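You operate a simulated robot arm through the tools that you are given. There is no shell and no other tool.

You are at the controls of a simulated robot arm. One attempt, no reset.

JOB
Square up the pallet: close both gaps, push both overhanging parcels in, lay parcel V36 across on top.
Fine: It bridges the seam between the two long brown parcels; the square brown ones stay put.

It is judged by the outcome, as a careful person would: the job done as asked, and still so three seconds after it is handed in. It fails if anything else is knocked over, pushed out of place, dropped, spilled or broken.

ROBOT AND FRAMES
A 6-joint arm with a fingered hand, fixed in place. Base frame: the origin is at the foot of the arm, x ahead of it, y to its left, z up; the work surface is at about z = 43.2. Readings come in cm, degrees, newtons and seconds.
It reaches about 134.6 cm from its shoulder. Its first joint turns from -149.0 to 149.0 degrees. Payload 3.5 kg.
The TCP is the grasp point between the finger pads, 2.6 cm short of the fingertips. In the tool frame z runs along the fingers and y along their closing line. The gripper opens to 13.2 cm. The gripper's body begins 7.3 cm behind the TCP. The gripper is a hand of 4 fingers: y runs from the thumb to the fingers, the wrist lies at [0, 0, -23.4] in the tool frame, and closing takes about 1.5 s.
Orientation is told as [roll, pitch, yaw] about the base's x, y, z axes, in that order, counted from this pose: with the fingers straight down and closing along the base's y, the tool's x points along the base's -x, its y along +y and its z along -z.

CONTROLS
- The arm moves only by the tool apply_moves. Its arguments are lists of equal length, an entry for each row: "claw": the finger opening in cm, from 0 to 13.2; "translation": the shift along the tool's x, y, z in cm, a list of three; "turn": the turn, a rotation vector about the tool's x, y, z in degrees, a list of three. In form: {"claw": [claw, ...], "translation": [[tx, ty, tz], ...], "turn": [[rx, ry, rz], ...]}. A call has 1 to 20 rows; each row shifts and turns the commanded pose from where the row before left it, along the tool's axes as they then stand. A row lasts 0.2 s, in which the tool goes at most 5 cm and 8.6 degrees; a call with a longer step from one row to the next is refused whole, and so is a gripper value outside its range. Where a pose cannot be reached the arm comes as near as it can. A force on the tool above 40 N (or 10 N above the force at the start of the call, whichever is more), or a blocked arm, ends the call early, and 0.2 s more pass. Each finger travels about 10.8 cm/s and halts on what it meets, pressing with about 21 N; the grip force reading is that of the motor and also rises with nothing between the fingers. The clock runs only during rows and for 0.2 s after the last one: add rows that do not move to give the fingers time. The reply holds the time, the measured pose of the TCP, the force on the tool along the base axes, the opening and the grip force, in the units named above and with some noise, with the torque about the TCP (base axes, N m) and any sound that the robot's microphone picked up, and new pictures: "pictures" is both (left out), scene, wrist or none.
- Cameras (640 x 400 px; columns grow to the right, rows downward): "scene" is fixed at [39.91, -50.01, 114.9]; the picture's right is [-1.00, 0.05, 0.00], its down [0.03, 0.50, -0.86] and it looks along [-0.05, -0.86, -0.51] (base axes); focal length 214 px, centre (320, 200). "wrist" rides on the gripper at [6.8, 0.2, -9.7] in the tool frame; the picture's right is [-0.03, 1.00, 0.00], its down [-0.82, -0.02, -0.58] and it looks along [-0.58, -0.01, 0.82] (tool axes); focal length 270 px, centre (320, 200). There is no depth. A picture from a camera that has moved, and an enlarged one, comes with that camera's place and axes in the base frame and with its lens.
- move_column(by): slides the trunk up (or, below 0, down) by that many cm; the arm rides with it, the base frame stays. It gives what a move gives, with no picture.
- hand_shape(shape): the hand has 4 fingers and takes this shape, open, in about a second: jaw (thumb against the fingers, like two jaws); tri (thumb and two fingers); tip (a fingertip pinch); poke (one finger out to press); point (the index stretched); flat (the hand flat); cup (the hand cupped); fist (a fist). The gripper value then closes the fingers along that shape, each until it touches; the sizes above hold for jaw. It gives what a move gives, with no picture.
- close_up(camera, box): a new picture of the part [left, top, right, bottom] of that camera's present view, enlarged. It takes no simulated time.
- job_done(): hands the job in; it is judged then, once.

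Places have to be worked out from the pictures, the camera data and where the tool is seen. Open the gripper and draw the arm clear of the work before you hand the job in, unless the task says otherwise.

The tools are called after ">>>" as name(argument=value, ...) on one line, values as JSON. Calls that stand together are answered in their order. apply_moves: Moves the arm, as the interface text tells. Its arguments: {"type":"object","properties":{"claw":{"type":"array","items":{"type":"number"}},"translation":{"type":"array","items":{"type":"array","items":{"type":"number"}}},"turn":{"type":"array","items":{"type":"array","items":{"type":"number"}}},"pictures":{"type":"string","enum":["both","scene","wrist","none"]}},"required":["claw","translation","turn"]} The other tools are called the same way: move_column (by) slides the trunk up or down; hand_shape (shape) gives the hand a shape; close_up (camera, box) takes an enlarged picture of a part of a camera's view; job_done () hands the job in.

At the start:

```text
clock: 0.0
eef_pos: [20.22, -66.42, 100.16]
orientation: [0.0, 0.1, 0.0]
wrist_force: [0.4, -1.0, -0.3]
wrist_torque: [-0.02, 0.01, 0.0]
width: 13.18
gripper_force: 0.1
shape: jaw
trunk travel left (down, up): [-90.0, 7.0]
```

scene: 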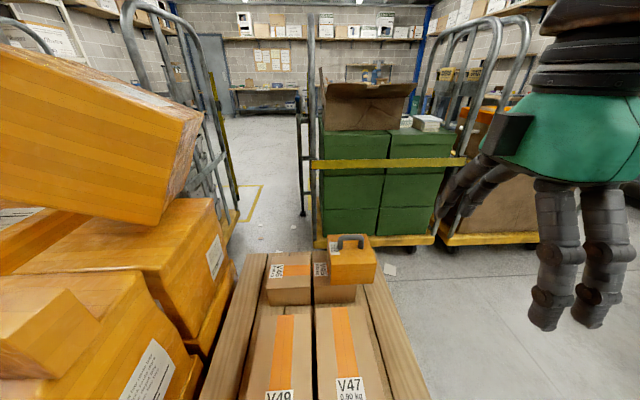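
wrist: 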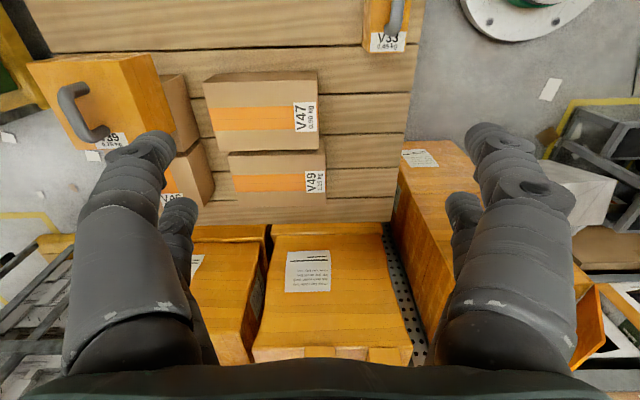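

I'll look first at enlarged views of the pallet from both cameras, before moving anything.

>>> close_up(camera="scene", box=[180, 220, 460, 400])

>>> close_up(camera="wrist", box=[20, 0, 430, 250])

```text
2.22 times, centred on (320, 310) of scene
camera zoom: at [39.91, -50.01, 114.9], right [-1.0, 0.05, 0.0], down [0.03, 0.5, -0.86], along [-0.05, -0.86, -0.51], focal length 477 px, centre (320, -44)
```

zoom: 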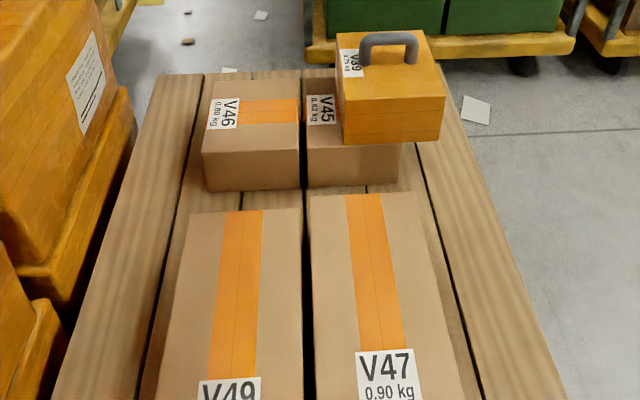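

```text
1.56 times, centred on (225, 125) of wrist
camera zoom: at [13.47, -66.17, 109.7], right [0.03, 1.0, 0.0], down [0.82, -0.02, 0.58], along [0.58, -0.01, -0.82], focal length 422 px, centre (468, 317)
```

zoom: 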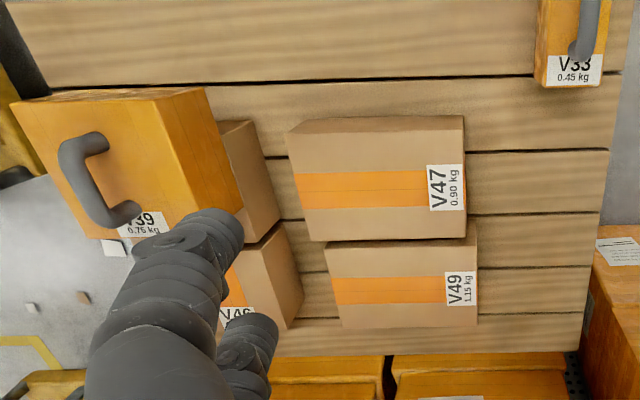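

The long parcels V47/V49 sit side by side with gaps, V39 sits on V45, and V33 sits near the pallet corner. V36 isn't in view, so I shift the hand back (-x) and toward +y in free air to see more of the pallet.

>>> apply_moves(claw=[13.2, 13.2, 13.2, 13.2, 13.2, 13.2], translation=[[4, 3, 0], [4, 3, 0], [4, 3, 0], [4, 3, 0], [4, 3, 0], [0, 0, 0]], turn=[[0, 0, 0], [0, 0, 0], [0, 0, 0], [0, 0, 0], [0, 0, 0], [0, 0, 0]])

```text
clock: 1.4
eef_pos: [10.2, -50.25, 100.12]
orientation: [-0.2, 0.6, -1.3]
wrist_force: [-0.1, -0.5, -0.8]
wrist_torque: [-0.06, 0.0, -0.02]
width: 13.17
gripper_force: 0.0
shape: jaw
out of reach, approached as far as the arm can: row 2, 3, 4, 5
trunk travel left (down, up): [-90.0, 7.0]
camera wrist: at [3.6, -49.86, 109.78], right [0.05, 1.0, 0.0], down [0.82, -0.04, 0.57], along [0.57, -0.03, -0.82], focal length 270 px, centre (320, 200)
```

scene: 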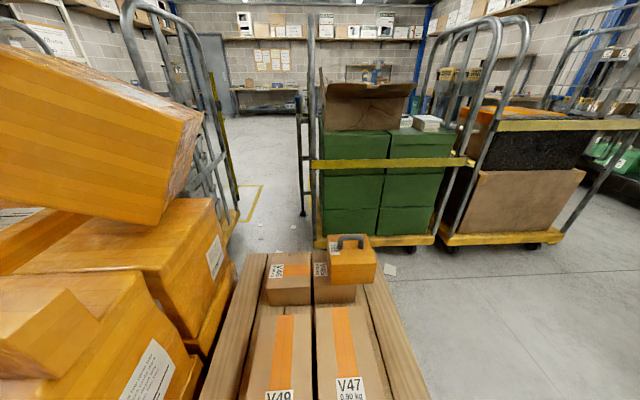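
wrist: 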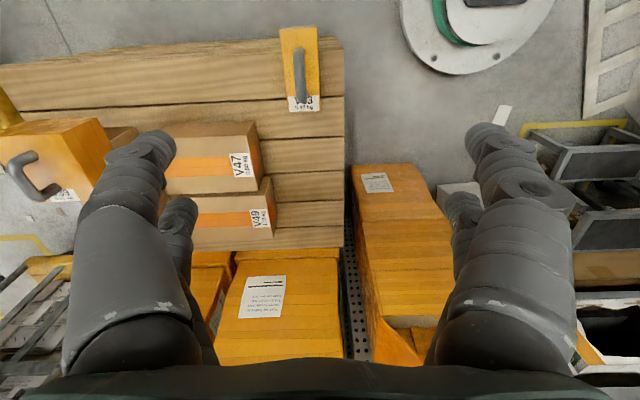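

V33 sticks out past the pallet's -x edge, and V36 is still not visible. I'll turn the hand about its axis in free air to look toward +y.

>>> apply_moves(claw=[13.2, 13.2, 13.2, 13.2, 13.2, 13.2, 13.2, 13.2, 13.2, 13.2, 13.2, 13.2, 13.2], translation=[[-4, -2, 0], [-4, -2, 0], [0, 0, 0], [0, 0, 0], [0, 0, 0], [0, 0, 0], [0, 0, 0], [0, 0, 0], [0, 0, 0], [0, 0, 0], [0, 0, 0], [0, 0, 0], [0, 0, 0]], turn=[[0, 0, 0], [0, 0, 0], [0, 0, -8.5], [0, 0, -8.5], [0, 0, -8.5], [0, 0, -8.5], [0, 0, -8.5], [0, 0, -8.5], [0, 0, -8.5], [0, 0, -8.5], [0, 0, -8.5], [0, 0, -8.5], [0, 0, 0]])

```text
clock: 4.2
eef_pos: [19.6, -53.96, 100.09]
orientation: [0.0, 0.2, 7.8]
wrist_force: [0.4, 0.4, -0.3]
wrist_torque: [-0.02, -0.03, 0.0]
width: 13.19
gripper_force: 0.0
shape: jaw
out of reach, approached as far as the arm can: row 3, 4, 5, 6, 7, 8, 9, 10, 11, 12
trunk travel left (down, up): [-90.0, 7.0]
camera wrist: at [13.0, -54.71, 109.74], right [-0.11, 0.99, 0.0], down [0.81, 0.09, 0.57], along [0.57, 0.06, -0.82], focal length 270 px, centre (320, 200)
```

scene: 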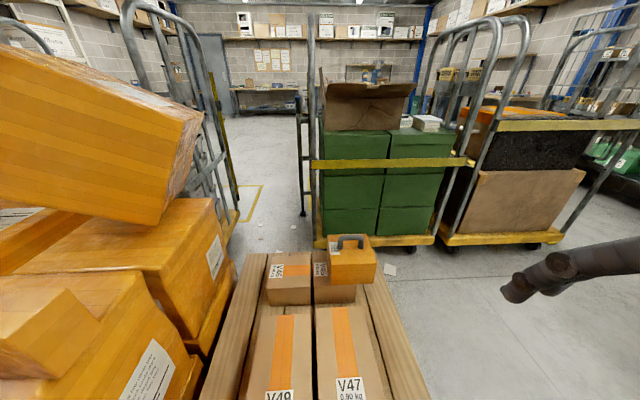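
wrist: 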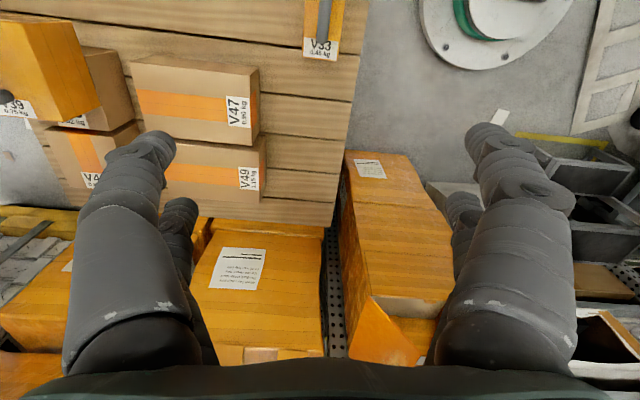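

Turning that way stops at about 8° (joint limit). I'll turn the other way, still in free air, to see how far the hand turns and look toward -y/-x.

>>> apply_moves(claw=[13.2, 13.2, 13.2, 13.2, 13.2, 13.2, 13.2, 13.2, 13.2, 13.2, 13.2, 13.2, 13.2], translation=[[0, 0, 0], [0, 0, 0], [0, 0, 0], [0, 0, 0], [0, 0, 0], [0, 0, 0], [0, 0, 0], [0, 0, 0], [0, 0, 0], [0, 0, 0], [0, 0, 0], [0, 0, 0], [0, 0, 0]], turn=[[0, 0, 8.5], [0, 0, 8.5], [0, 0, 8.5], [0, 0, 8.5], [0, 0, 8.5], [0, 0, 8.5], [0, 0, 8.5], [0, 0, 8.5], [0, 0, 8.5], [0, 0, 8.5], [0, 0, 8.5], [0, 0, 8.5], [0, 0, 0]])

```text
clock: 7.0
eef_pos: [19.59, -54.03, 100.05]
orientation: [-0.3, -0.1, -94.3]
wrist_force: [0.2, 0.9, -0.2]
wrist_torque: [-0.01, 0.04, 0.0]
width: 13.2
gripper_force: 0.1
shape: jaw
trunk travel left (down, up): [-90.0, 7.0]
camera wrist: at [20.41, -47.18, 109.69], right [0.99, -0.1, 0.0], down [-0.08, -0.81, 0.58], along [-0.06, -0.58, -0.82], focal length 270 px, centre (320, 200)
```

scene: 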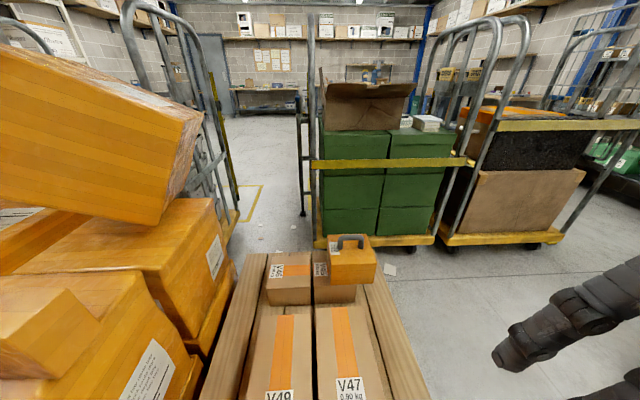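
wrist: 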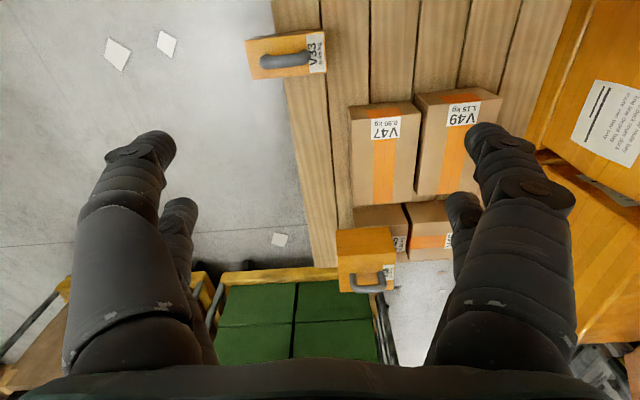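

This shows V33 overhanging the -x edge and V39 overhanging at the far (-y) end. I keep turning to look toward -x for V36.

>>> apply_moves(claw=[13.2, 13.2, 13.2, 13.2, 13.2, 13.2, 13.2, 13.2, 13.2, 13.2, 13.2, 13.2, 13.2], translation=[[0, 0, 0], [0, 0, 0], [0, 0, 0], [0, 0, 0], [0, 0, 0], [0, 0, 0], [0, 0, 0], [0, 0, 0], [0, 0, 0], [0, 0, 0], [0, 0, 0], [0, 0, 0], [0, 0, 0]], turn=[[0, 0, 8.5], [0, 0, 8.5], [0, 0, 8.5], [0, 0, 8.5], [0, 0, 8.5], [0, 0, 8.5], [0, 0, 8.5], [0, 0, 8.5], [0, 0, 8.5], [0, 0, 8.5], [0, 0, 8.5], [0, 0, 8.5], [0, 0, 0]])

>>> close_up(camera="wrist", box=[0, 0, 640, 400])

```text
clock: 9.8
eef_pos: [19.62, -54.08, 100.11]
orientation: [0.2, -0.2, 163.7]
wrist_force: [-0.3, 0.2, 0.4]
wrist_torque: [-0.02, 0.03, 0.02]
width: 13.21
gripper_force: 0.1
shape: jaw
trunk travel left (down, up): [-90.0, 7.0]
camera wrist: at [26.28, -56.15, 109.67], right [-0.31, -0.95, 0.0], down [-0.77, 0.25, 0.58], along [-0.55, 0.18, -0.81], focal length 270 px, centre (320, 200)
```

scene: 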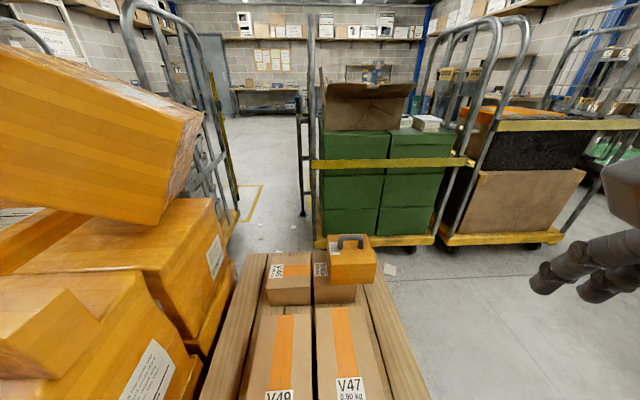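
wrist: 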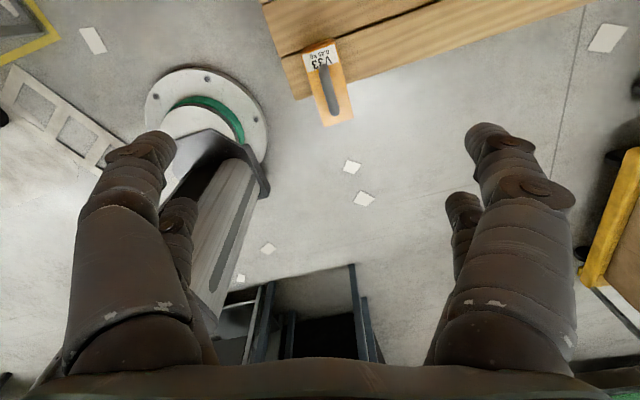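

```text
1.00 times, centred on (320, 200) of wrist (not enlarged: the box is as wide or as high as the picture)
camera zoom: at [26.28, -56.15, 109.67], right [-0.31, -0.95, 0.0], down [-0.77, 0.25, 0.58], along [-0.55, 0.18, -0.81], focal length 270 px, centre (320, 200)
```

zoom: 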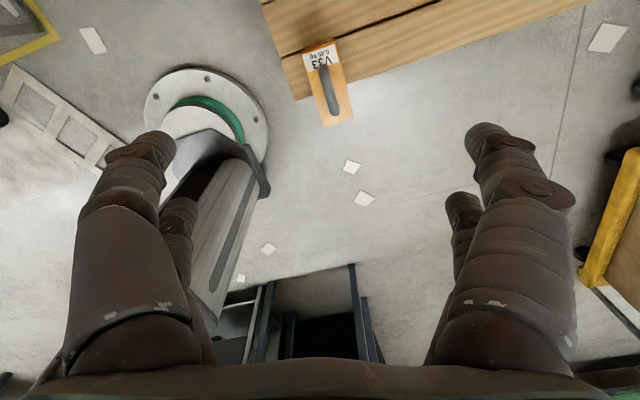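

Nothing on the -x side but floor and the column. I continue the turn to look toward +y.

>>> apply_moves(claw=[13.2, 13.2, 13.2, 13.2, 13.2, 13.2, 13.2, 13.2, 13.2, 13.2, 13.2], translation=[[0, 0, 0], [0, 0, 0], [0, 0, 0], [0, 0, 0], [0, 0, 0], [0, 0, 0], [0, 0, 0], [0, 0, 0], [0, 0, 0], [0, 0, 0], [0, 0, 0]], turn=[[0, 0, 8.5], [0, 0, 8.5], [0, 0, 8.5], [0, 0, 8.5], [0, 0, 8.5], [0, 0, 8.5], [0, 0, 8.5], [0, 0, 8.5], [0, 0, 8.5], [0, 0, 8.5], [0, 0, 0]])

```text
clock: 12.2
eef_pos: [19.75, -54.1, 100.14]
orientation: [0.3, 0.1, 78.7]
wrist_force: [-0.3, -0.8, -0.9]
wrist_torque: [-0.03, -0.01, 0.02]
width: 13.18
gripper_force: 0.2
shape: jaw
trunk travel left (down, up): [-90.0, 7.0]
camera wrist: at [18.33, -60.71, 109.72], right [-0.98, 0.22, 0.0], down [0.18, 0.8, 0.58], along [0.12, 0.56, -0.82], focal length 270 px, centre (320, 200)
```

scene: 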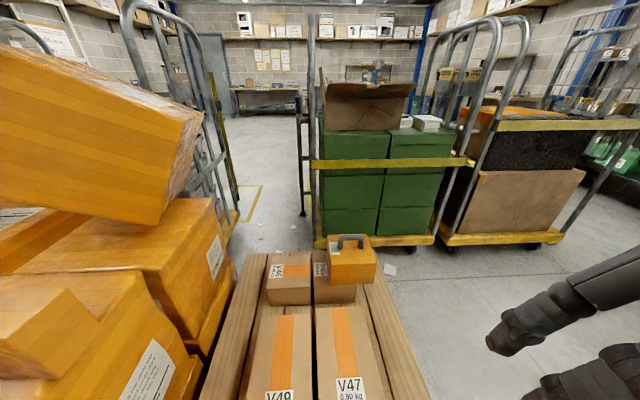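
wrist: 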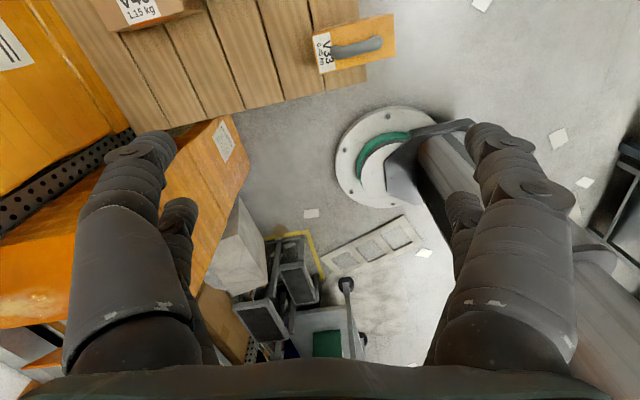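

V36 still isn't in view. I tilt the hand so the camera looks more horizontally toward +y.

>>> apply_moves(claw=[13.2, 13.2, 13.2, 13.2, 13.2, 13.2], translation=[[0, 0, 0], [0, 0, 0], [0, 0, 0], [0, 0, 0], [0, 0, 0], [0, 0, 0]], turn=[[0, -8, 0], [0, -8, 0], [0, -8, 0], [0, -8, 0], [0, -8, 0], [0, 0, 0]], pictures="wrist")

```text
clock: 13.6
eef_pos: [19.78, -53.9, 102.67]
orientation: [0.0, -27.5, 78.7]
wrist_force: [0.4, -0.3, -0.1]
wrist_torque: [0.02, -0.02, 0.04]
width: 13.19
gripper_force: 0.1
shape: jaw
out of reach, approached as far as the arm can: row 2, 3, 4, 5
trunk travel left (down, up): [-90.0, 7.0]
camera wrist: at [17.62, -64.29, 108.09], right [-0.98, 0.22, 0.01], down [0.11, 0.45, 0.89], along [0.19, 0.87, -0.46], focal length 270 px, centre (320, 200)
```

wrist: 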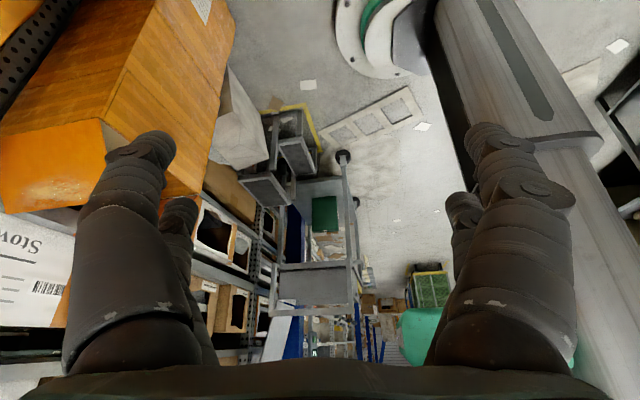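

No V36 in that direction. I'll re-read the labels on the pallet closely with the scene camera, since one label could be misread.

>>> close_up(camera="scene", box=[300, 225, 390, 290])

>>> close_up(camera="scene", box=[250, 245, 330, 305])

>>> close_up(camera="scene", box=[0, 200, 260, 400])

```text
6.15 times, centred on (345, 258) of scene
camera zoom: at [39.91, -50.01, 114.9], right [-1.0, 0.05, 0.0], down [0.03, 0.5, -0.86], along [-0.05, -0.86, -0.51], focal length 1320 px, centre (166, -154)
```

zoom: 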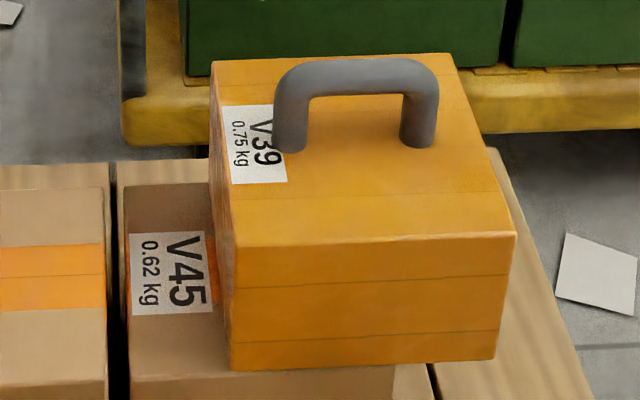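

```text
6.67 times, centred on (290, 275) of scene
camera zoom: at [39.91, -50.01, 114.9], right [-1.0, 0.05, 0.0], down [0.03, 0.5, -0.86], along [-0.05, -0.86, -0.51], focal length 1430 px, centre (520, -300)
```

zoom: 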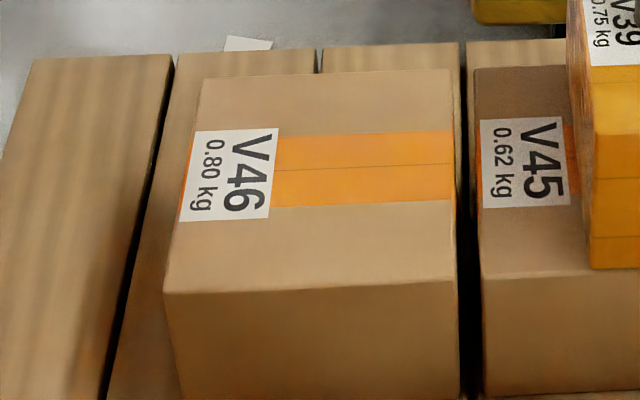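

```text
2.00 times, centred on (130, 300) of scene
camera zoom: at [39.91, -50.01, 114.9], right [-1.0, 0.05, 0.0], down [0.03, 0.5, -0.86], along [-0.05, -0.86, -0.51], focal length 429 px, centre (700, 0)
```

zoom: 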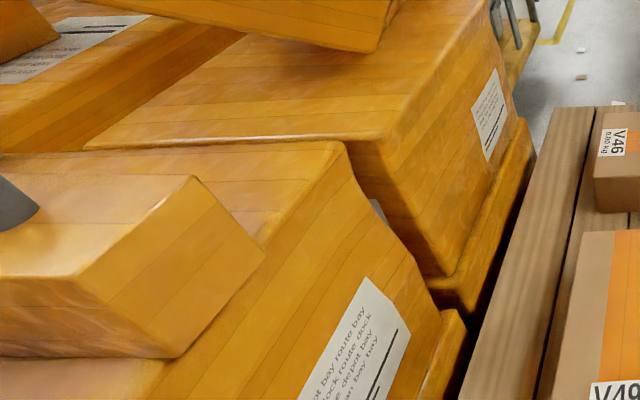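

In the last crop an orange box with a grey handle shows at the far left of the scene, on the trolley stack at x≈85: probably V36. I untilt the hand and turn back so the camera can look that way.

>>> close_up(camera="scene", box=[0, 260, 120, 380])

>>> apply_moves(claw=[13.2, 13.2, 13.2, 13.2, 13.2, 13.2, 13.2, 13.2, 13.2, 13.2, 13.2, 13.2, 13.2, 13.2, 13.2, 13.2, 13.2, 13.2, 13.2, 13.2], translation=[[0, 0, 0], [0, 0, 0], [0, 0, 0], [0, 0, 0], [0, 0, 0], [0, 0, 0], [0, 0, 0], [0, 0, 0], [0, 0, 0], [0, 0, 0], [0, 0, 0], [0, 0, 0], [0, 0, 0], [0, 0, 0], [0, 0, 0], [0, 0, 0], [0, 0, 0], [0, 0, 0], [0, 0, 0], [0, 0, 0]], turn=[[0, 7, 0], [0, 7, 0], [0, 7, 0], [0, 6.5, 0], [0, 0, -8.5], [0, 0, -8.5], [0, 0, -8.5], [0, 0, -8.5], [0, 0, -8.5], [0, 0, -8.5], [0, 0, -8.5], [0, 0, -8.5], [0, 0, -8.5], [0, 0, -8.5], [0, 0, -8.5], [0, 0, -8.5], [0, 0, -8.5], [0, 0, -8.5], [0, 0, -8.5], [0, 0, 0]], pictures="none")

```text
3.33 times, centred on (60, 320) of scene
camera zoom: at [39.91, -50.01, 114.9], right [-1.0, 0.05, 0.0], down [0.03, 0.5, -0.86], along [-0.05, -0.86, -0.51], focal length 715 px, centre (1187, -200)
```

zoom: 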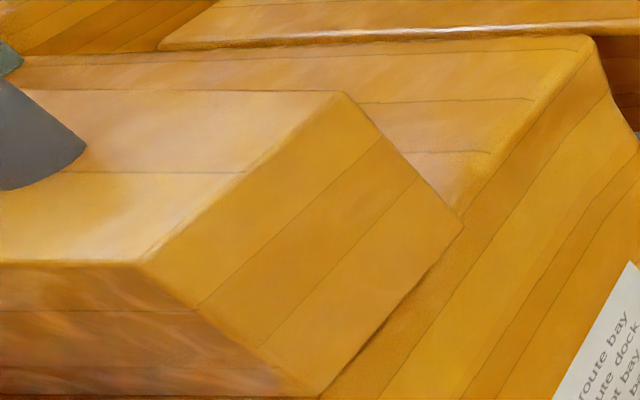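

```text
clock: 17.8
eef_pos: [19.69, -54.07, 100.18]
orientation: [0.0, -0.1, -153.7]
wrist_force: [-0.3, -0.6, 0.0]
wrist_torque: [0.0, -0.03, 0.03]
width: 13.18
gripper_force: 0.0
shape: jaw
out of reach, approached as far as the arm can: row 1, 2, 3
trunk travel left (down, up): [-90.0, 7.0]
```

The handled orange box is confirmed on the trolley box. I turn the hand back to near yaw 0 so the camera looks toward +x.

>>> apply_moves(claw=[13.2, 13.2, 13.2, 13.2, 13.2, 13.2, 13.2, 13.2, 13.2, 13.2, 13.2, 13.2, 13.2, 13.2, 13.2, 13.2, 13.2, 13.2, 13.2], translation=[[0, 0, 0], [0, 0, 0], [0, 0, 0], [0, 0, 0], [0, 0, 0], [0, 0, 0], [0, 0, 0], [0, 0, 0], [0, 0, 0], [0, 0, 0], [0, 0, 0], [0, 0, 0], [0, 0, 0], [0, 0, 0], [0, 0, 0], [0, 0, 0], [0, 0, 0], [0, 0, 0], [0, 0, 0]], turn=[[0, 0, -8.5], [0, 0, -8.5], [0, 0, -8.5], [0, 0, -8.5], [0, 0, -8.5], [0, 0, -8.5], [0, 0, -8.5], [0, 0, -8.5], [0, 0, -8.5], [0, 0, -8.5], [0, 0, -8.5], [0, 0, -8.5], [0, 0, -8.5], [0, 0, -8.5], [0, 0, -8.5], [0, 0, -8.5], [0, 0, -8.5], [0, 0, -8.5], [0, 0, 0]], pictures="none")

```text
clock: 21.8
eef_pos: [19.67, -53.96, 100.1]
orientation: [-0.1, 0.0, -0.7]
wrist_force: [-0.3, 0.6, 0.3]
wrist_torque: [0.0, -0.02, 0.0]
width: 13.18
gripper_force: 0.0
shape: jaw
trunk travel left (down, up): [-90.0, 7.0]
```

Back at yaw ≈0. Now I move forward over the pallet at height to view the trolley stack and V36.

>>> apply_moves(claw=[13.2, 13.2, 13.2, 13.2, 13.2, 13.2, 13.2], translation=[[-4, -2.6, -0.8], [-4, -2.6, -0.8], [-4, -2.6, -0.8], [-4, -2.6, -0.8], [-4, -2.6, -0.8], [-4, -2.6, -0.8], [0, 0, 0]], turn=[[0, 0, 0], [0, 0, 0], [0, 0, 0], [0, 0, 0], [0, 0, 0], [0, 0, 0], [0, 0, 0]])

```text
clock: 23.4
eef_pos: [43.57, -70.39, 100.03]
orientation: [-0.1, 0.0, -0.8]
wrist_force: [-0.3, -0.7, -0.8]
wrist_torque: [-0.05, 0.0, -0.02]
width: 13.18
gripper_force: 0.0
shape: jaw
out of reach, approached as far as the arm can: row 1, 2, 3, 4, 5, 6
trunk travel left (down, up): [-90.0, 7.0]
camera wrist: at [36.78, -70.06, 109.7], right [0.04, 1.0, 0.0], down [0.82, -0.03, 0.58], along [0.58, -0.02, -0.82], focal length 270 px, centre (320, 200)
```

scene: 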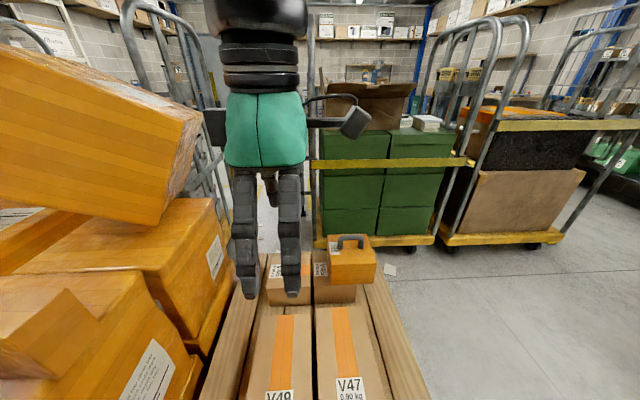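
wrist: 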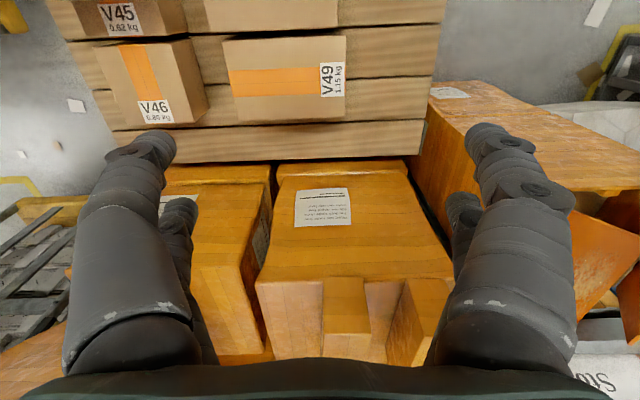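

V36's shapes appear at the bottom of the wrist view, on the trolley box. I move a bit farther toward +x, keeping y≈-60 away from the tall leaning box, and yaw slightly to see V36 better.

>>> apply_moves(claw=[13.2, 13.2, 13.2, 13.2, 13.2, 13.2, 13.2], translation=[[-3.5, 3, 0], [-3.5, 3, 0], [-3.5, 3, 0], [-3.5, 3, 0], [0, 0, 0], [0, 0, 0], [0, 0, 0]], turn=[[0, 0, 0], [0, 0, 0], [0, 0, 0], [0, 0, 0], [0, 0, 8], [0, 0, 8], [0, 0, 0]])

```text
clock: 25.0
eef_pos: [57.66, -58.25, 100.04]
orientation: [-0.2, 0.1, -16.9]
wrist_force: [0.1, -0.4, -0.1]
wrist_torque: [0.0, -0.02, 0.0]
width: 13.14
gripper_force: 0.0
shape: jaw
trunk travel left (down, up): [-90.0, 7.0]
camera wrist: at [51.22, -56.01, 109.71], right [0.31, 0.95, 0.0], down [0.78, -0.26, 0.58], along [0.55, -0.18, -0.82], focal length 270 px, centre (320, 200)
```

scene: 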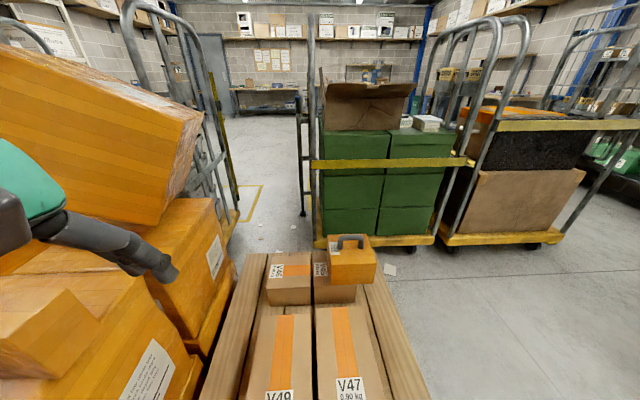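
wrist: 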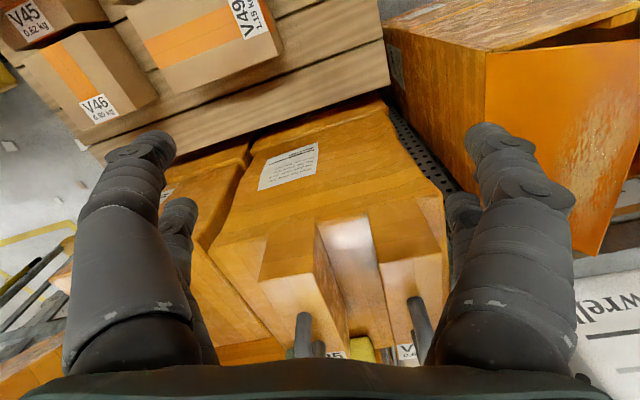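

Two handled orange parcels stand there, with labels partly hidden. Zooming in.

>>> close_up(camera="wrist", box=[220, 180, 480, 370])

```text
2.11 times, centred on (350, 275) of wrist
camera zoom: at [51.22, -56.01, 109.71], right [0.31, 0.95, 0.0], down [0.78, -0.26, 0.58], along [0.55, -0.18, -0.82], focal length 569 px, centre (257, 42)
```

zoom: 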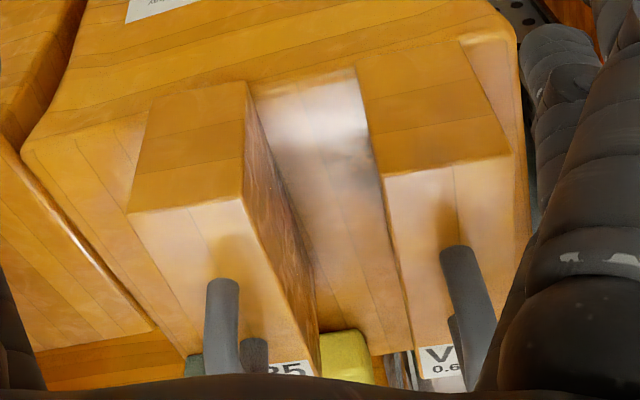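

The left one reads "…35"; the right one (y≈-57…-50, top z≈88) is probably V36 but the label is cut off. I raise the trunk for clearance and then move over to read it.

>>> move_column(by=7)

>>> apply_moves(claw=[13.2, 13.2, 13.2, 13.2, 13.2, 13.2, 13.2], translation=[[0, 0, 0], [0, 0, 0], [-4, 0, 0], [-4, 0, 0], [-4, 0, 0], [-4, 0, 0], [0, 0, 0]], turn=[[0, 0, -8], [0, 0, -8], [0, 0, 0], [0, 0, 0], [0, 0, 0], [0, 0, 0], [0, 0, 0]])

```text
clock: 26.1
eef_pos: [57.66, -58.23, 107.08]
orientation: [-0.3, 0.1, -16.8]
wrist_force: [0.3, -0.4, -0.5]
wrist_torque: [0.0, 0.0, -0.03]
width: 13.18
gripper_force: 0.0
shape: jaw
trunk travel left (down, up): [-97.0, 0.0]
```

```text
clock: 27.7
eef_pos: [73.64, -58.35, 107.13]
orientation: [-0.2, 0.2, -0.8]
wrist_force: [0.1, -0.8, -0.2]
wrist_torque: [0.03, 0.01, 0.04]
width: 13.18
gripper_force: 0.1
shape: jaw
trunk travel left (down, up): [-97.0, 0.0]
camera wrist: at [66.88, -57.98, 116.72], right [0.04, 1.0, 0.0], down [0.82, -0.03, 0.58], along [0.58, -0.02, -0.82], focal length 270 px, centre (320, 200)
```

scene: 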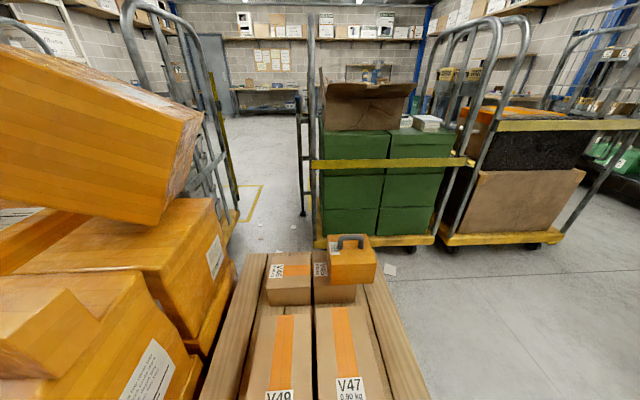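
wrist: 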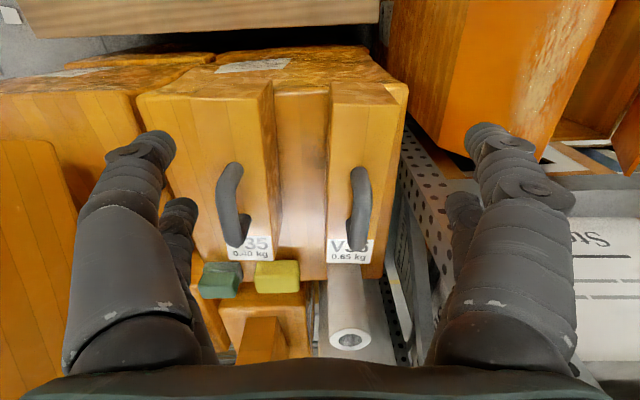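

>>> close_up(camera="wrist", box=[180, 60, 440, 290])

>>> close_up(camera="wrist", box=[210, 220, 390, 320])

```text
1.74 times, centred on (310, 175) of wrist
camera zoom: at [66.88, -57.98, 116.72], right [0.04, 1.0, 0.0], down [0.82, -0.03, 0.58], along [0.58, -0.02, -0.82], focal length 470 px, centre (337, 244)
```

zoom: 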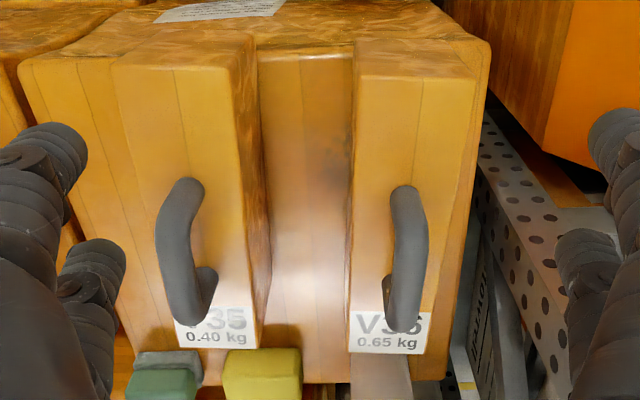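

```text
3.56 times, centred on (300, 270) of wrist
camera zoom: at [66.88, -57.98, 116.72], right [0.04, 1.0, 0.0], down [0.82, -0.03, 0.58], along [0.58, -0.02, -0.82], focal length 961 px, centre (391, -49)
```

zoom: 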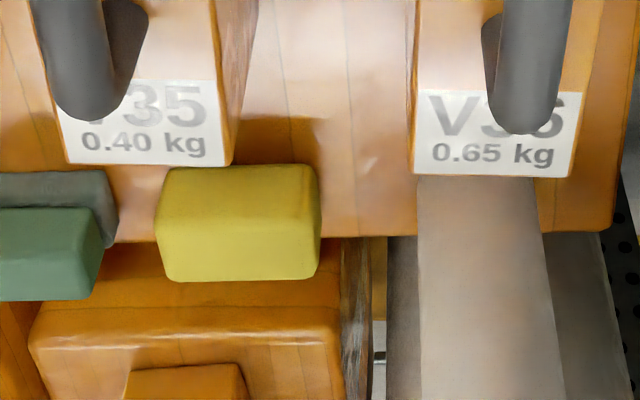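

V36 confirmed (0.65 kg): it stands at x≈75–99, y≈-57…-50, top z≈89, with its handle along x. I'll do the pallet first, so I move back over the pallet to measure the gaps from above.

>>> apply_moves(claw=[13.2, 13.2, 13.2, 13.2, 13.2, 13.2, 13.2, 13.2, 13.2, 13.2, 13.2, 13.2, 13.2], translation=[[4.5, 0, 0], [4.5, 0, 0], [4.5, -1, 0], [4, -2.7, 0], [4, -2.7, 0], [4, -2.7, 0], [4, -2.7, 0], [4, -2.7, 0], [3.5, -3.4, 0], [3.5, -3.4, 0], [3.5, -3.4, 0], [0, -4.5, 0], [0, -4.5, 0]], turn=[[0, 0, 0], [0, 0, 0], [0, 0, 0], [0, 0, 0], [0, 0, 0], [0, 0, 0], [0, 0, 0], [0, 0, 0], [0, 0, 0], [0, 0, 0], [0, 0, 0], [0, 0, 0], [0, 0, 0]])

>>> close_up(camera="wrist", box=[130, 0, 530, 250])

```text
clock: 30.5
eef_pos: [29.21, -91.55, 107.1]
orientation: [-0.1, 0.1, -0.8]
wrist_force: [-0.8, -0.6, 0.3]
wrist_torque: [0.0, 0.02, 0.0]
width: 13.19
gripper_force: 0.1
shape: jaw
out of reach, approached as far as the arm can: row 8, 9
trunk travel left (down, up): [-97.0, 0.0]
camera wrist: at [22.43, -91.3, 116.68], right [0.04, 1.0, 0.0], down [0.82, -0.03, 0.58], along [0.58, -0.02, -0.82], focal length 270 px, centre (320, 200)
```

scene: 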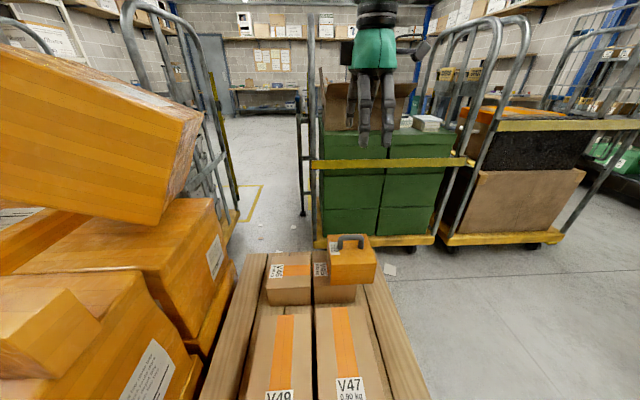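
wrist: 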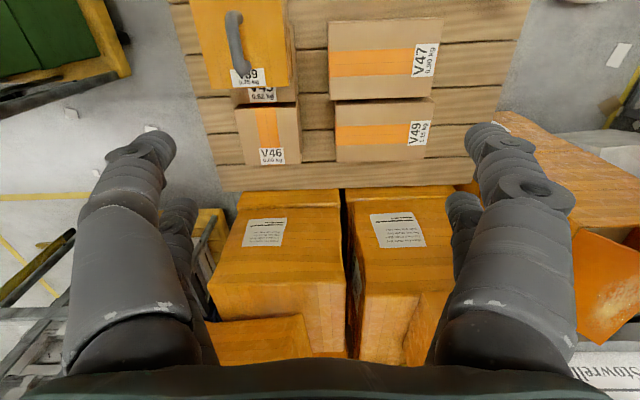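

```text
1.60 times, centred on (330, 125) of wrist
camera zoom: at [22.43, -91.3, 116.68], right [0.04, 1.0, 0.0], down [0.82, -0.03, 0.58], along [0.58, -0.02, -0.82], focal length 432 px, centre (304, 320)
```

zoom: 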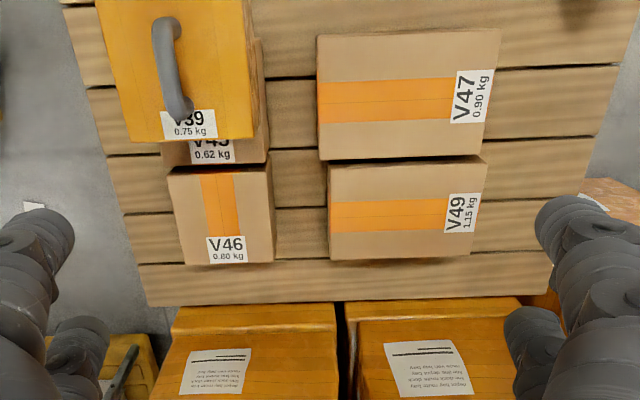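

Measured from above: gap V49–V46 ≈ 9 cm, gap V47–V45 ≈ 7 cm, both along y; the squares' +y faces are at y≈-97.3. I'll close the fingers and fly to a spot on the +y side of V47 (x≈32).

>>> apply_moves(claw=[6, 0, 0, 0, 0, 0, 0, 0, 0, 0], translation=[[0, 4.5, 0], [0, 4.5, 0], [0, 4.5, 0], [-1, 4.5, 0], [-1, 4.5, 0], [-1, 4.5, 0], [0, 4.5, 0], [0, 2, 0], [0, 0, 0], [0, 0, 0]], turn=[[0, 0, 0], [0, 0, 0], [0, 0, 0], [0, 0, 0], [0, 0, 0], [0, 0, 0], [0, 0, 0], [0, 0, -0.8], [0, 0, 0], [0, 0, 0]])

```text
clock: 32.7
eef_pos: [32.69, -58.4, 107.05]
orientation: [-0.1, 0.1, -0.1]
wrist_force: [-1.6, -0.2, -0.6]
wrist_torque: [-0.03, 0.01, 0.02]
width: 0.0
gripper_force: 21.3
shape: jaw
trunk travel left (down, up): [-97.0, 0.0]
camera wrist: at [25.94, -58.18, 116.72], right [0.03, 1.0, 0.0], down [0.82, -0.02, 0.58], along [0.58, -0.02, -0.82], focal length 270 px, centre (320, 200)
```

scene: 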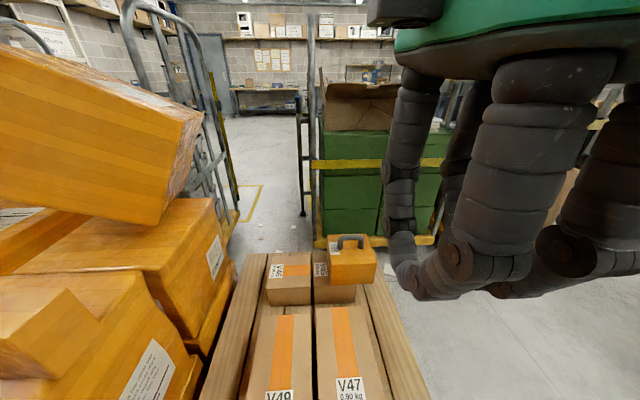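
wrist: 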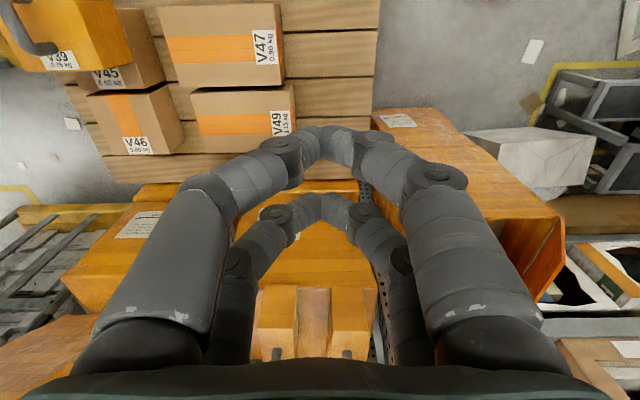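

Closed jaw makes the fingers arch, which is a poor pushing face; the open fingers hang straight, so I'll push with the outer side of the open -y finger pair. I open, shift to y≈-54, and descend partway to z≈70.

>>> apply_moves(claw=[13.2, 13.2, 13.2, 13.2, 13.2, 13.2, 13.2, 13.2, 13.2, 13.2, 13.2], translation=[[0.5, 4.4, 0], [0, 0, 0], [0, 0, 4.6], [0, 0, 4.6], [0, 0, 4.6], [0, 0, 4.6], [0, 0, 4.6], [0, 0, 4.6], [0, 0, 4.6], [0, 0, 4.6], [0, 0, 0]], turn=[[0, 0, 0], [0, 0, 0], [0, 0, 0], [0, 0, 0], [0, 0, 0], [0, 0, 0], [0, 0, 0], [0, 0, 0], [0, 0, 0], [0, 0, 0], [0, 0, 0]])

```text
clock: 35.1
eef_pos: [31.91, -54.24, 107.18]
orientation: [-0.1, 0.2, 0.0]
wrist_force: [0.7, -0.2, 0.2]
wrist_torque: [-0.01, 0.0, -0.02]
width: 13.2
gripper_force: 0.1
shape: jaw
out of reach, approached as far as the arm can: row 3, 4, 5, 6, 7, 8, 9, 10
trunk travel left (down, up): [-97.0, 0.0]
camera wrist: at [25.23, -54.02, 116.72], right [0.03, 1.0, 0.0], down [0.82, -0.02, 0.58], along [0.58, -0.02, -0.82], focal length 270 px, centre (320, 200)
```

scene: 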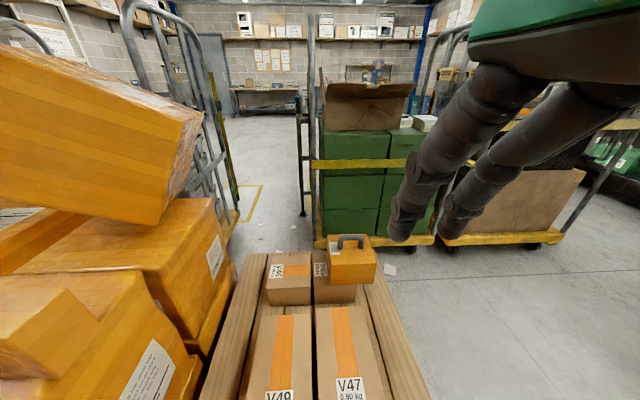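
wrist: 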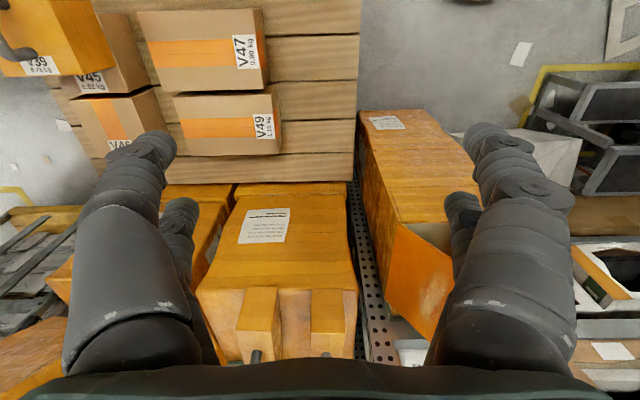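

The hand's height evidently is set by the trunk (wrist-centre height stays constant), so I lower with move_column. First half-way, to check clearances.

>>> move_column(by=-35)

>>> apply_moves(claw=[13.2], translation=[[0, 0, 0]], turn=[[0, 0, 0]])

```text
clock: 38.5
eef_pos: [31.99, -54.33, 72.1]
orientation: [-0.1, 0.1, -0.1]
wrist_force: [-0.5, 1.1, -0.2]
wrist_torque: [-0.01, 0.03, 0.0]
width: 13.18
gripper_force: 0.0
shape: jaw
trunk travel left (down, up): [-62.0, 35.0]
```

```text
clock: 38.9
eef_pos: [31.97, -54.3, 72.09]
orientation: [-0.1, 0.1, 0.0]
wrist_force: [0.3, -0.8, -1.0]
wrist_torque: [0.02, 0.02, 0.01]
width: 13.19
gripper_force: 0.0
shape: jaw
trunk travel left (down, up): [-62.0, 35.0]
camera wrist: at [25.23, -54.02, 81.72], right [0.03, 1.0, 0.0], down [0.82, -0.02, 0.58], along [0.58, -0.02, -0.82], focal length 270 px, centre (320, 200)
```

scene: 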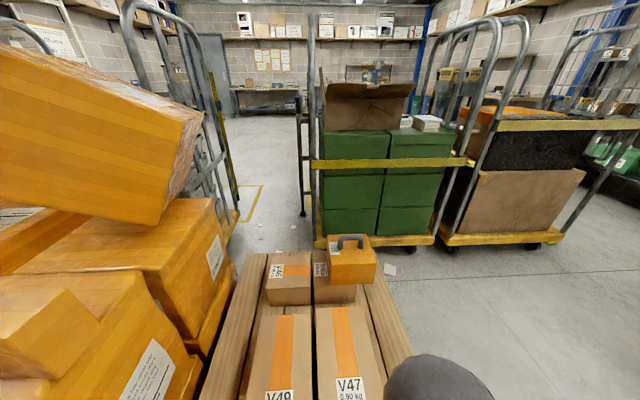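
wrist: 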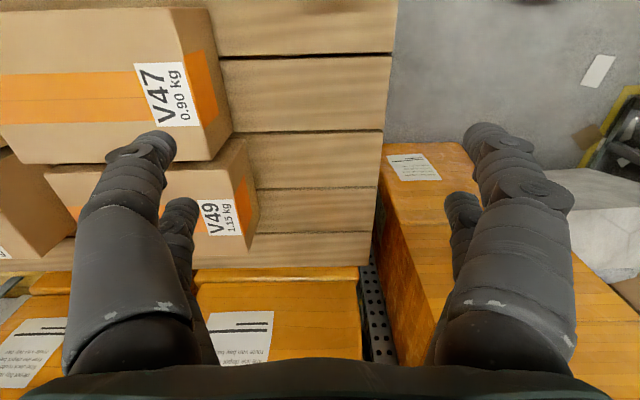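

Clear so far. The outer face of the -y fingers is about 9.5 cm from the TCP, i.e. y≈-64 now versus V47's face at -67. I back off 1 cm and lower to z≈48.5.

>>> apply_moves(claw=[13.2], translation=[[0, 1.2, 0]], turn=[[0, 0, 0]], pictures="none")

>>> move_column(by=-23.6)

>>> apply_moves(claw=[13.2], translation=[[0, 0, 0]], turn=[[0, 0, 0]])

```text
clock: 39.3
eef_pos: [32.02, -53.14, 71.98]
orientation: [-0.2, 0.1, 0.0]
wrist_force: [1.1, -0.3, 0.7]
wrist_torque: [0.01, 0.01, -0.02]
width: 13.17
gripper_force: 0.1
shape: jaw
trunk travel left (down, up): [-62.0, 35.0]
```

```text
clock: 41.8
eef_pos: [32.05, -53.04, 48.47]
orientation: [-0.1, 0.1, 0.1]
wrist_force: [-0.3, 0.0, 0.5]
wrist_torque: [-0.02, 0.0, 0.01]
width: 13.2
gripper_force: 0.0
shape: jaw
trunk travel left (down, up): [-38.4, 58.6]
```

```text
clock: 42.2
eef_pos: [32.08, -53.02, 48.51]
orientation: [-0.2, 0.1, 0.0]
wrist_force: [0.4, 0.5, 0.6]
wrist_torque: [0.0, -0.01, 0.02]
width: 13.17
gripper_force: 0.0
shape: jaw
trunk travel left (down, up): [-38.4, 58.6]
camera wrist: at [25.31, -52.87, 58.12], right [0.03, 1.0, 0.0], down [0.82, -0.02, 0.58], along [0.58, -0.02, -0.82], focal length 270 px, centre (320, 200)
```

scene: 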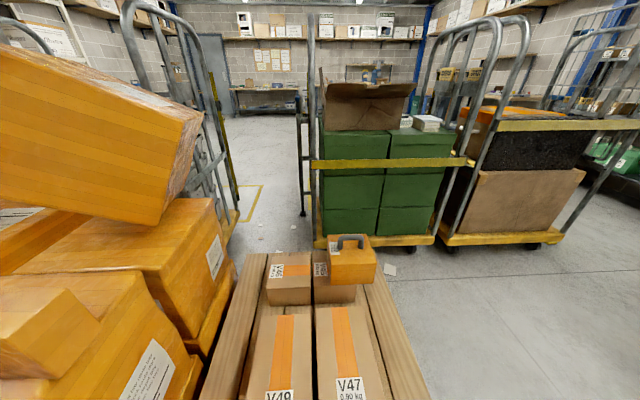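
wrist: 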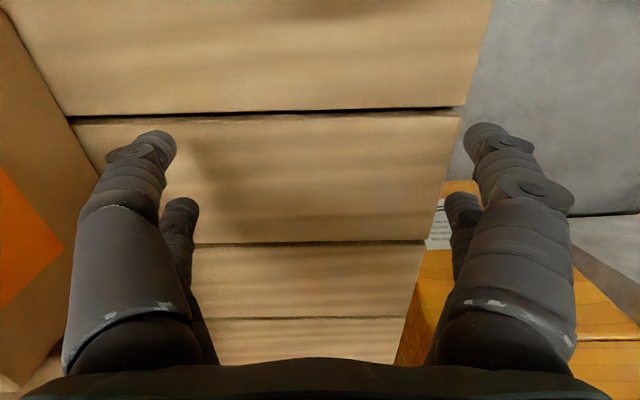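

The hand is down in front of V47's end face (y≈-67). I advance slowly in -y until near contact.

>>> apply_moves(claw=[13.2, 13.2, 13.2, 13.2, 13.2, 13.2, 13.2, 13.2], translation=[[0, -0.6, 0], [0, -0.6, 0], [0, -0.6, 0], [0, -0.6, 0], [0, -0.6, 0], [0, -0.5, 0], [0, -0.5, 0], [0, 0, 0]], turn=[[0, 0, 0], [0, 0, 0], [0, 0, 0], [0, 0, 0], [0, 0, 0], [0, 0, 0], [0, 0, 0], [0, 0, 0]])

```text
clock: 44.0
eef_pos: [32.05, -57.0, 48.59]
orientation: [-0.1, 0.1, 0.0]
wrist_force: [0.6, 0.4, -1.0]
wrist_torque: [0.01, 0.02, 0.0]
width: 13.18
gripper_force: 0.2
shape: jaw
trunk travel left (down, up): [-38.4, 58.6]
camera wrist: at [25.29, -56.84, 58.12], right [0.03, 1.0, 0.0], down [0.82, -0.02, 0.58], along [0.58, -0.02, -0.82], focal length 270 px, centre (320, 200)
```

scene: 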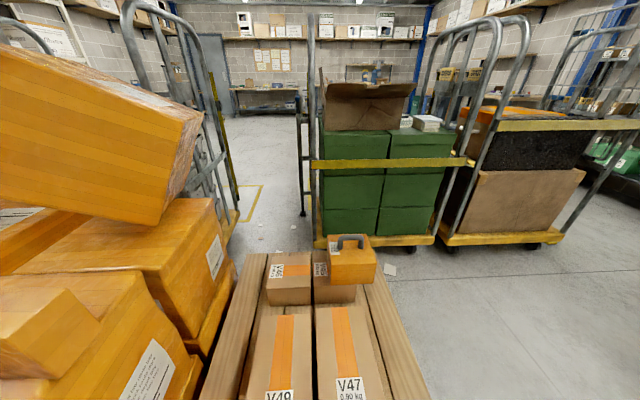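
wrist: 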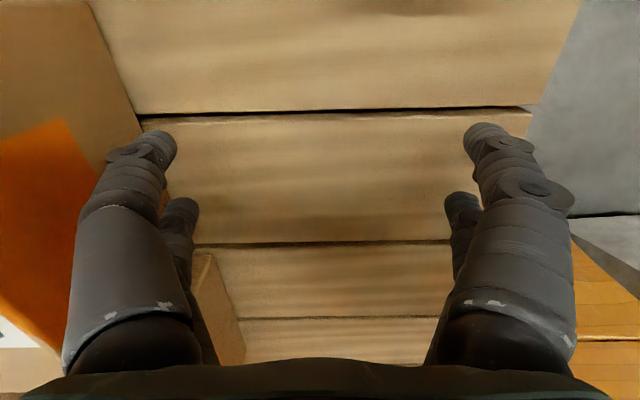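

No contact yet, the finger is right at the face. I continue at 2 cm/s and watch the force.

>>> apply_moves(claw=[13.2, 13.2, 13.2, 13.2, 13.2, 13.2, 13.2], translation=[[0, -0.4, 0], [0, -0.4, 0], [0, -0.4, 0], [0, -0.4, 0], [0, -0.4, 0], [0, -0.4, 0], [0, -0.4, 0]], turn=[[0, 0, 0], [0, 0, 0], [0, 0, 0], [0, 0, 0], [0, 0, 0], [0, 0, 0], [0, 0, 0]])

```text
clock: 45.6
eef_pos: [32.24, -59.87, 48.41]
orientation: [0.0, 0.1, 0.0]
wrist_force: [0.3, 4.4, 0.1]
wrist_torque: [0.1, 0.0, 0.0]
width: 13.16
gripper_force: 0.1
shape: jaw
trunk travel left (down, up): [-38.4, 58.6]
camera wrist: at [25.34, -59.67, 58.12], right [0.03, 1.0, 0.0], down [0.82, -0.02, 0.58], along [0.58, -0.02, -0.82], focal length 270 px, centre (320, 200)
```

scene: 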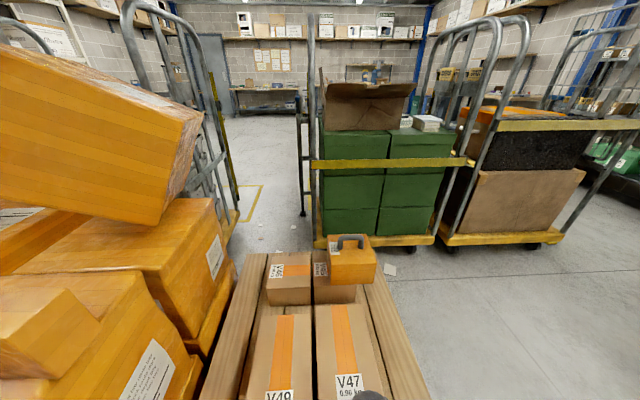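
wrist: 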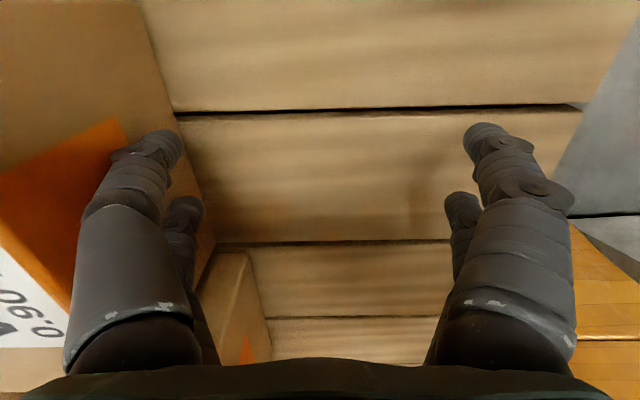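

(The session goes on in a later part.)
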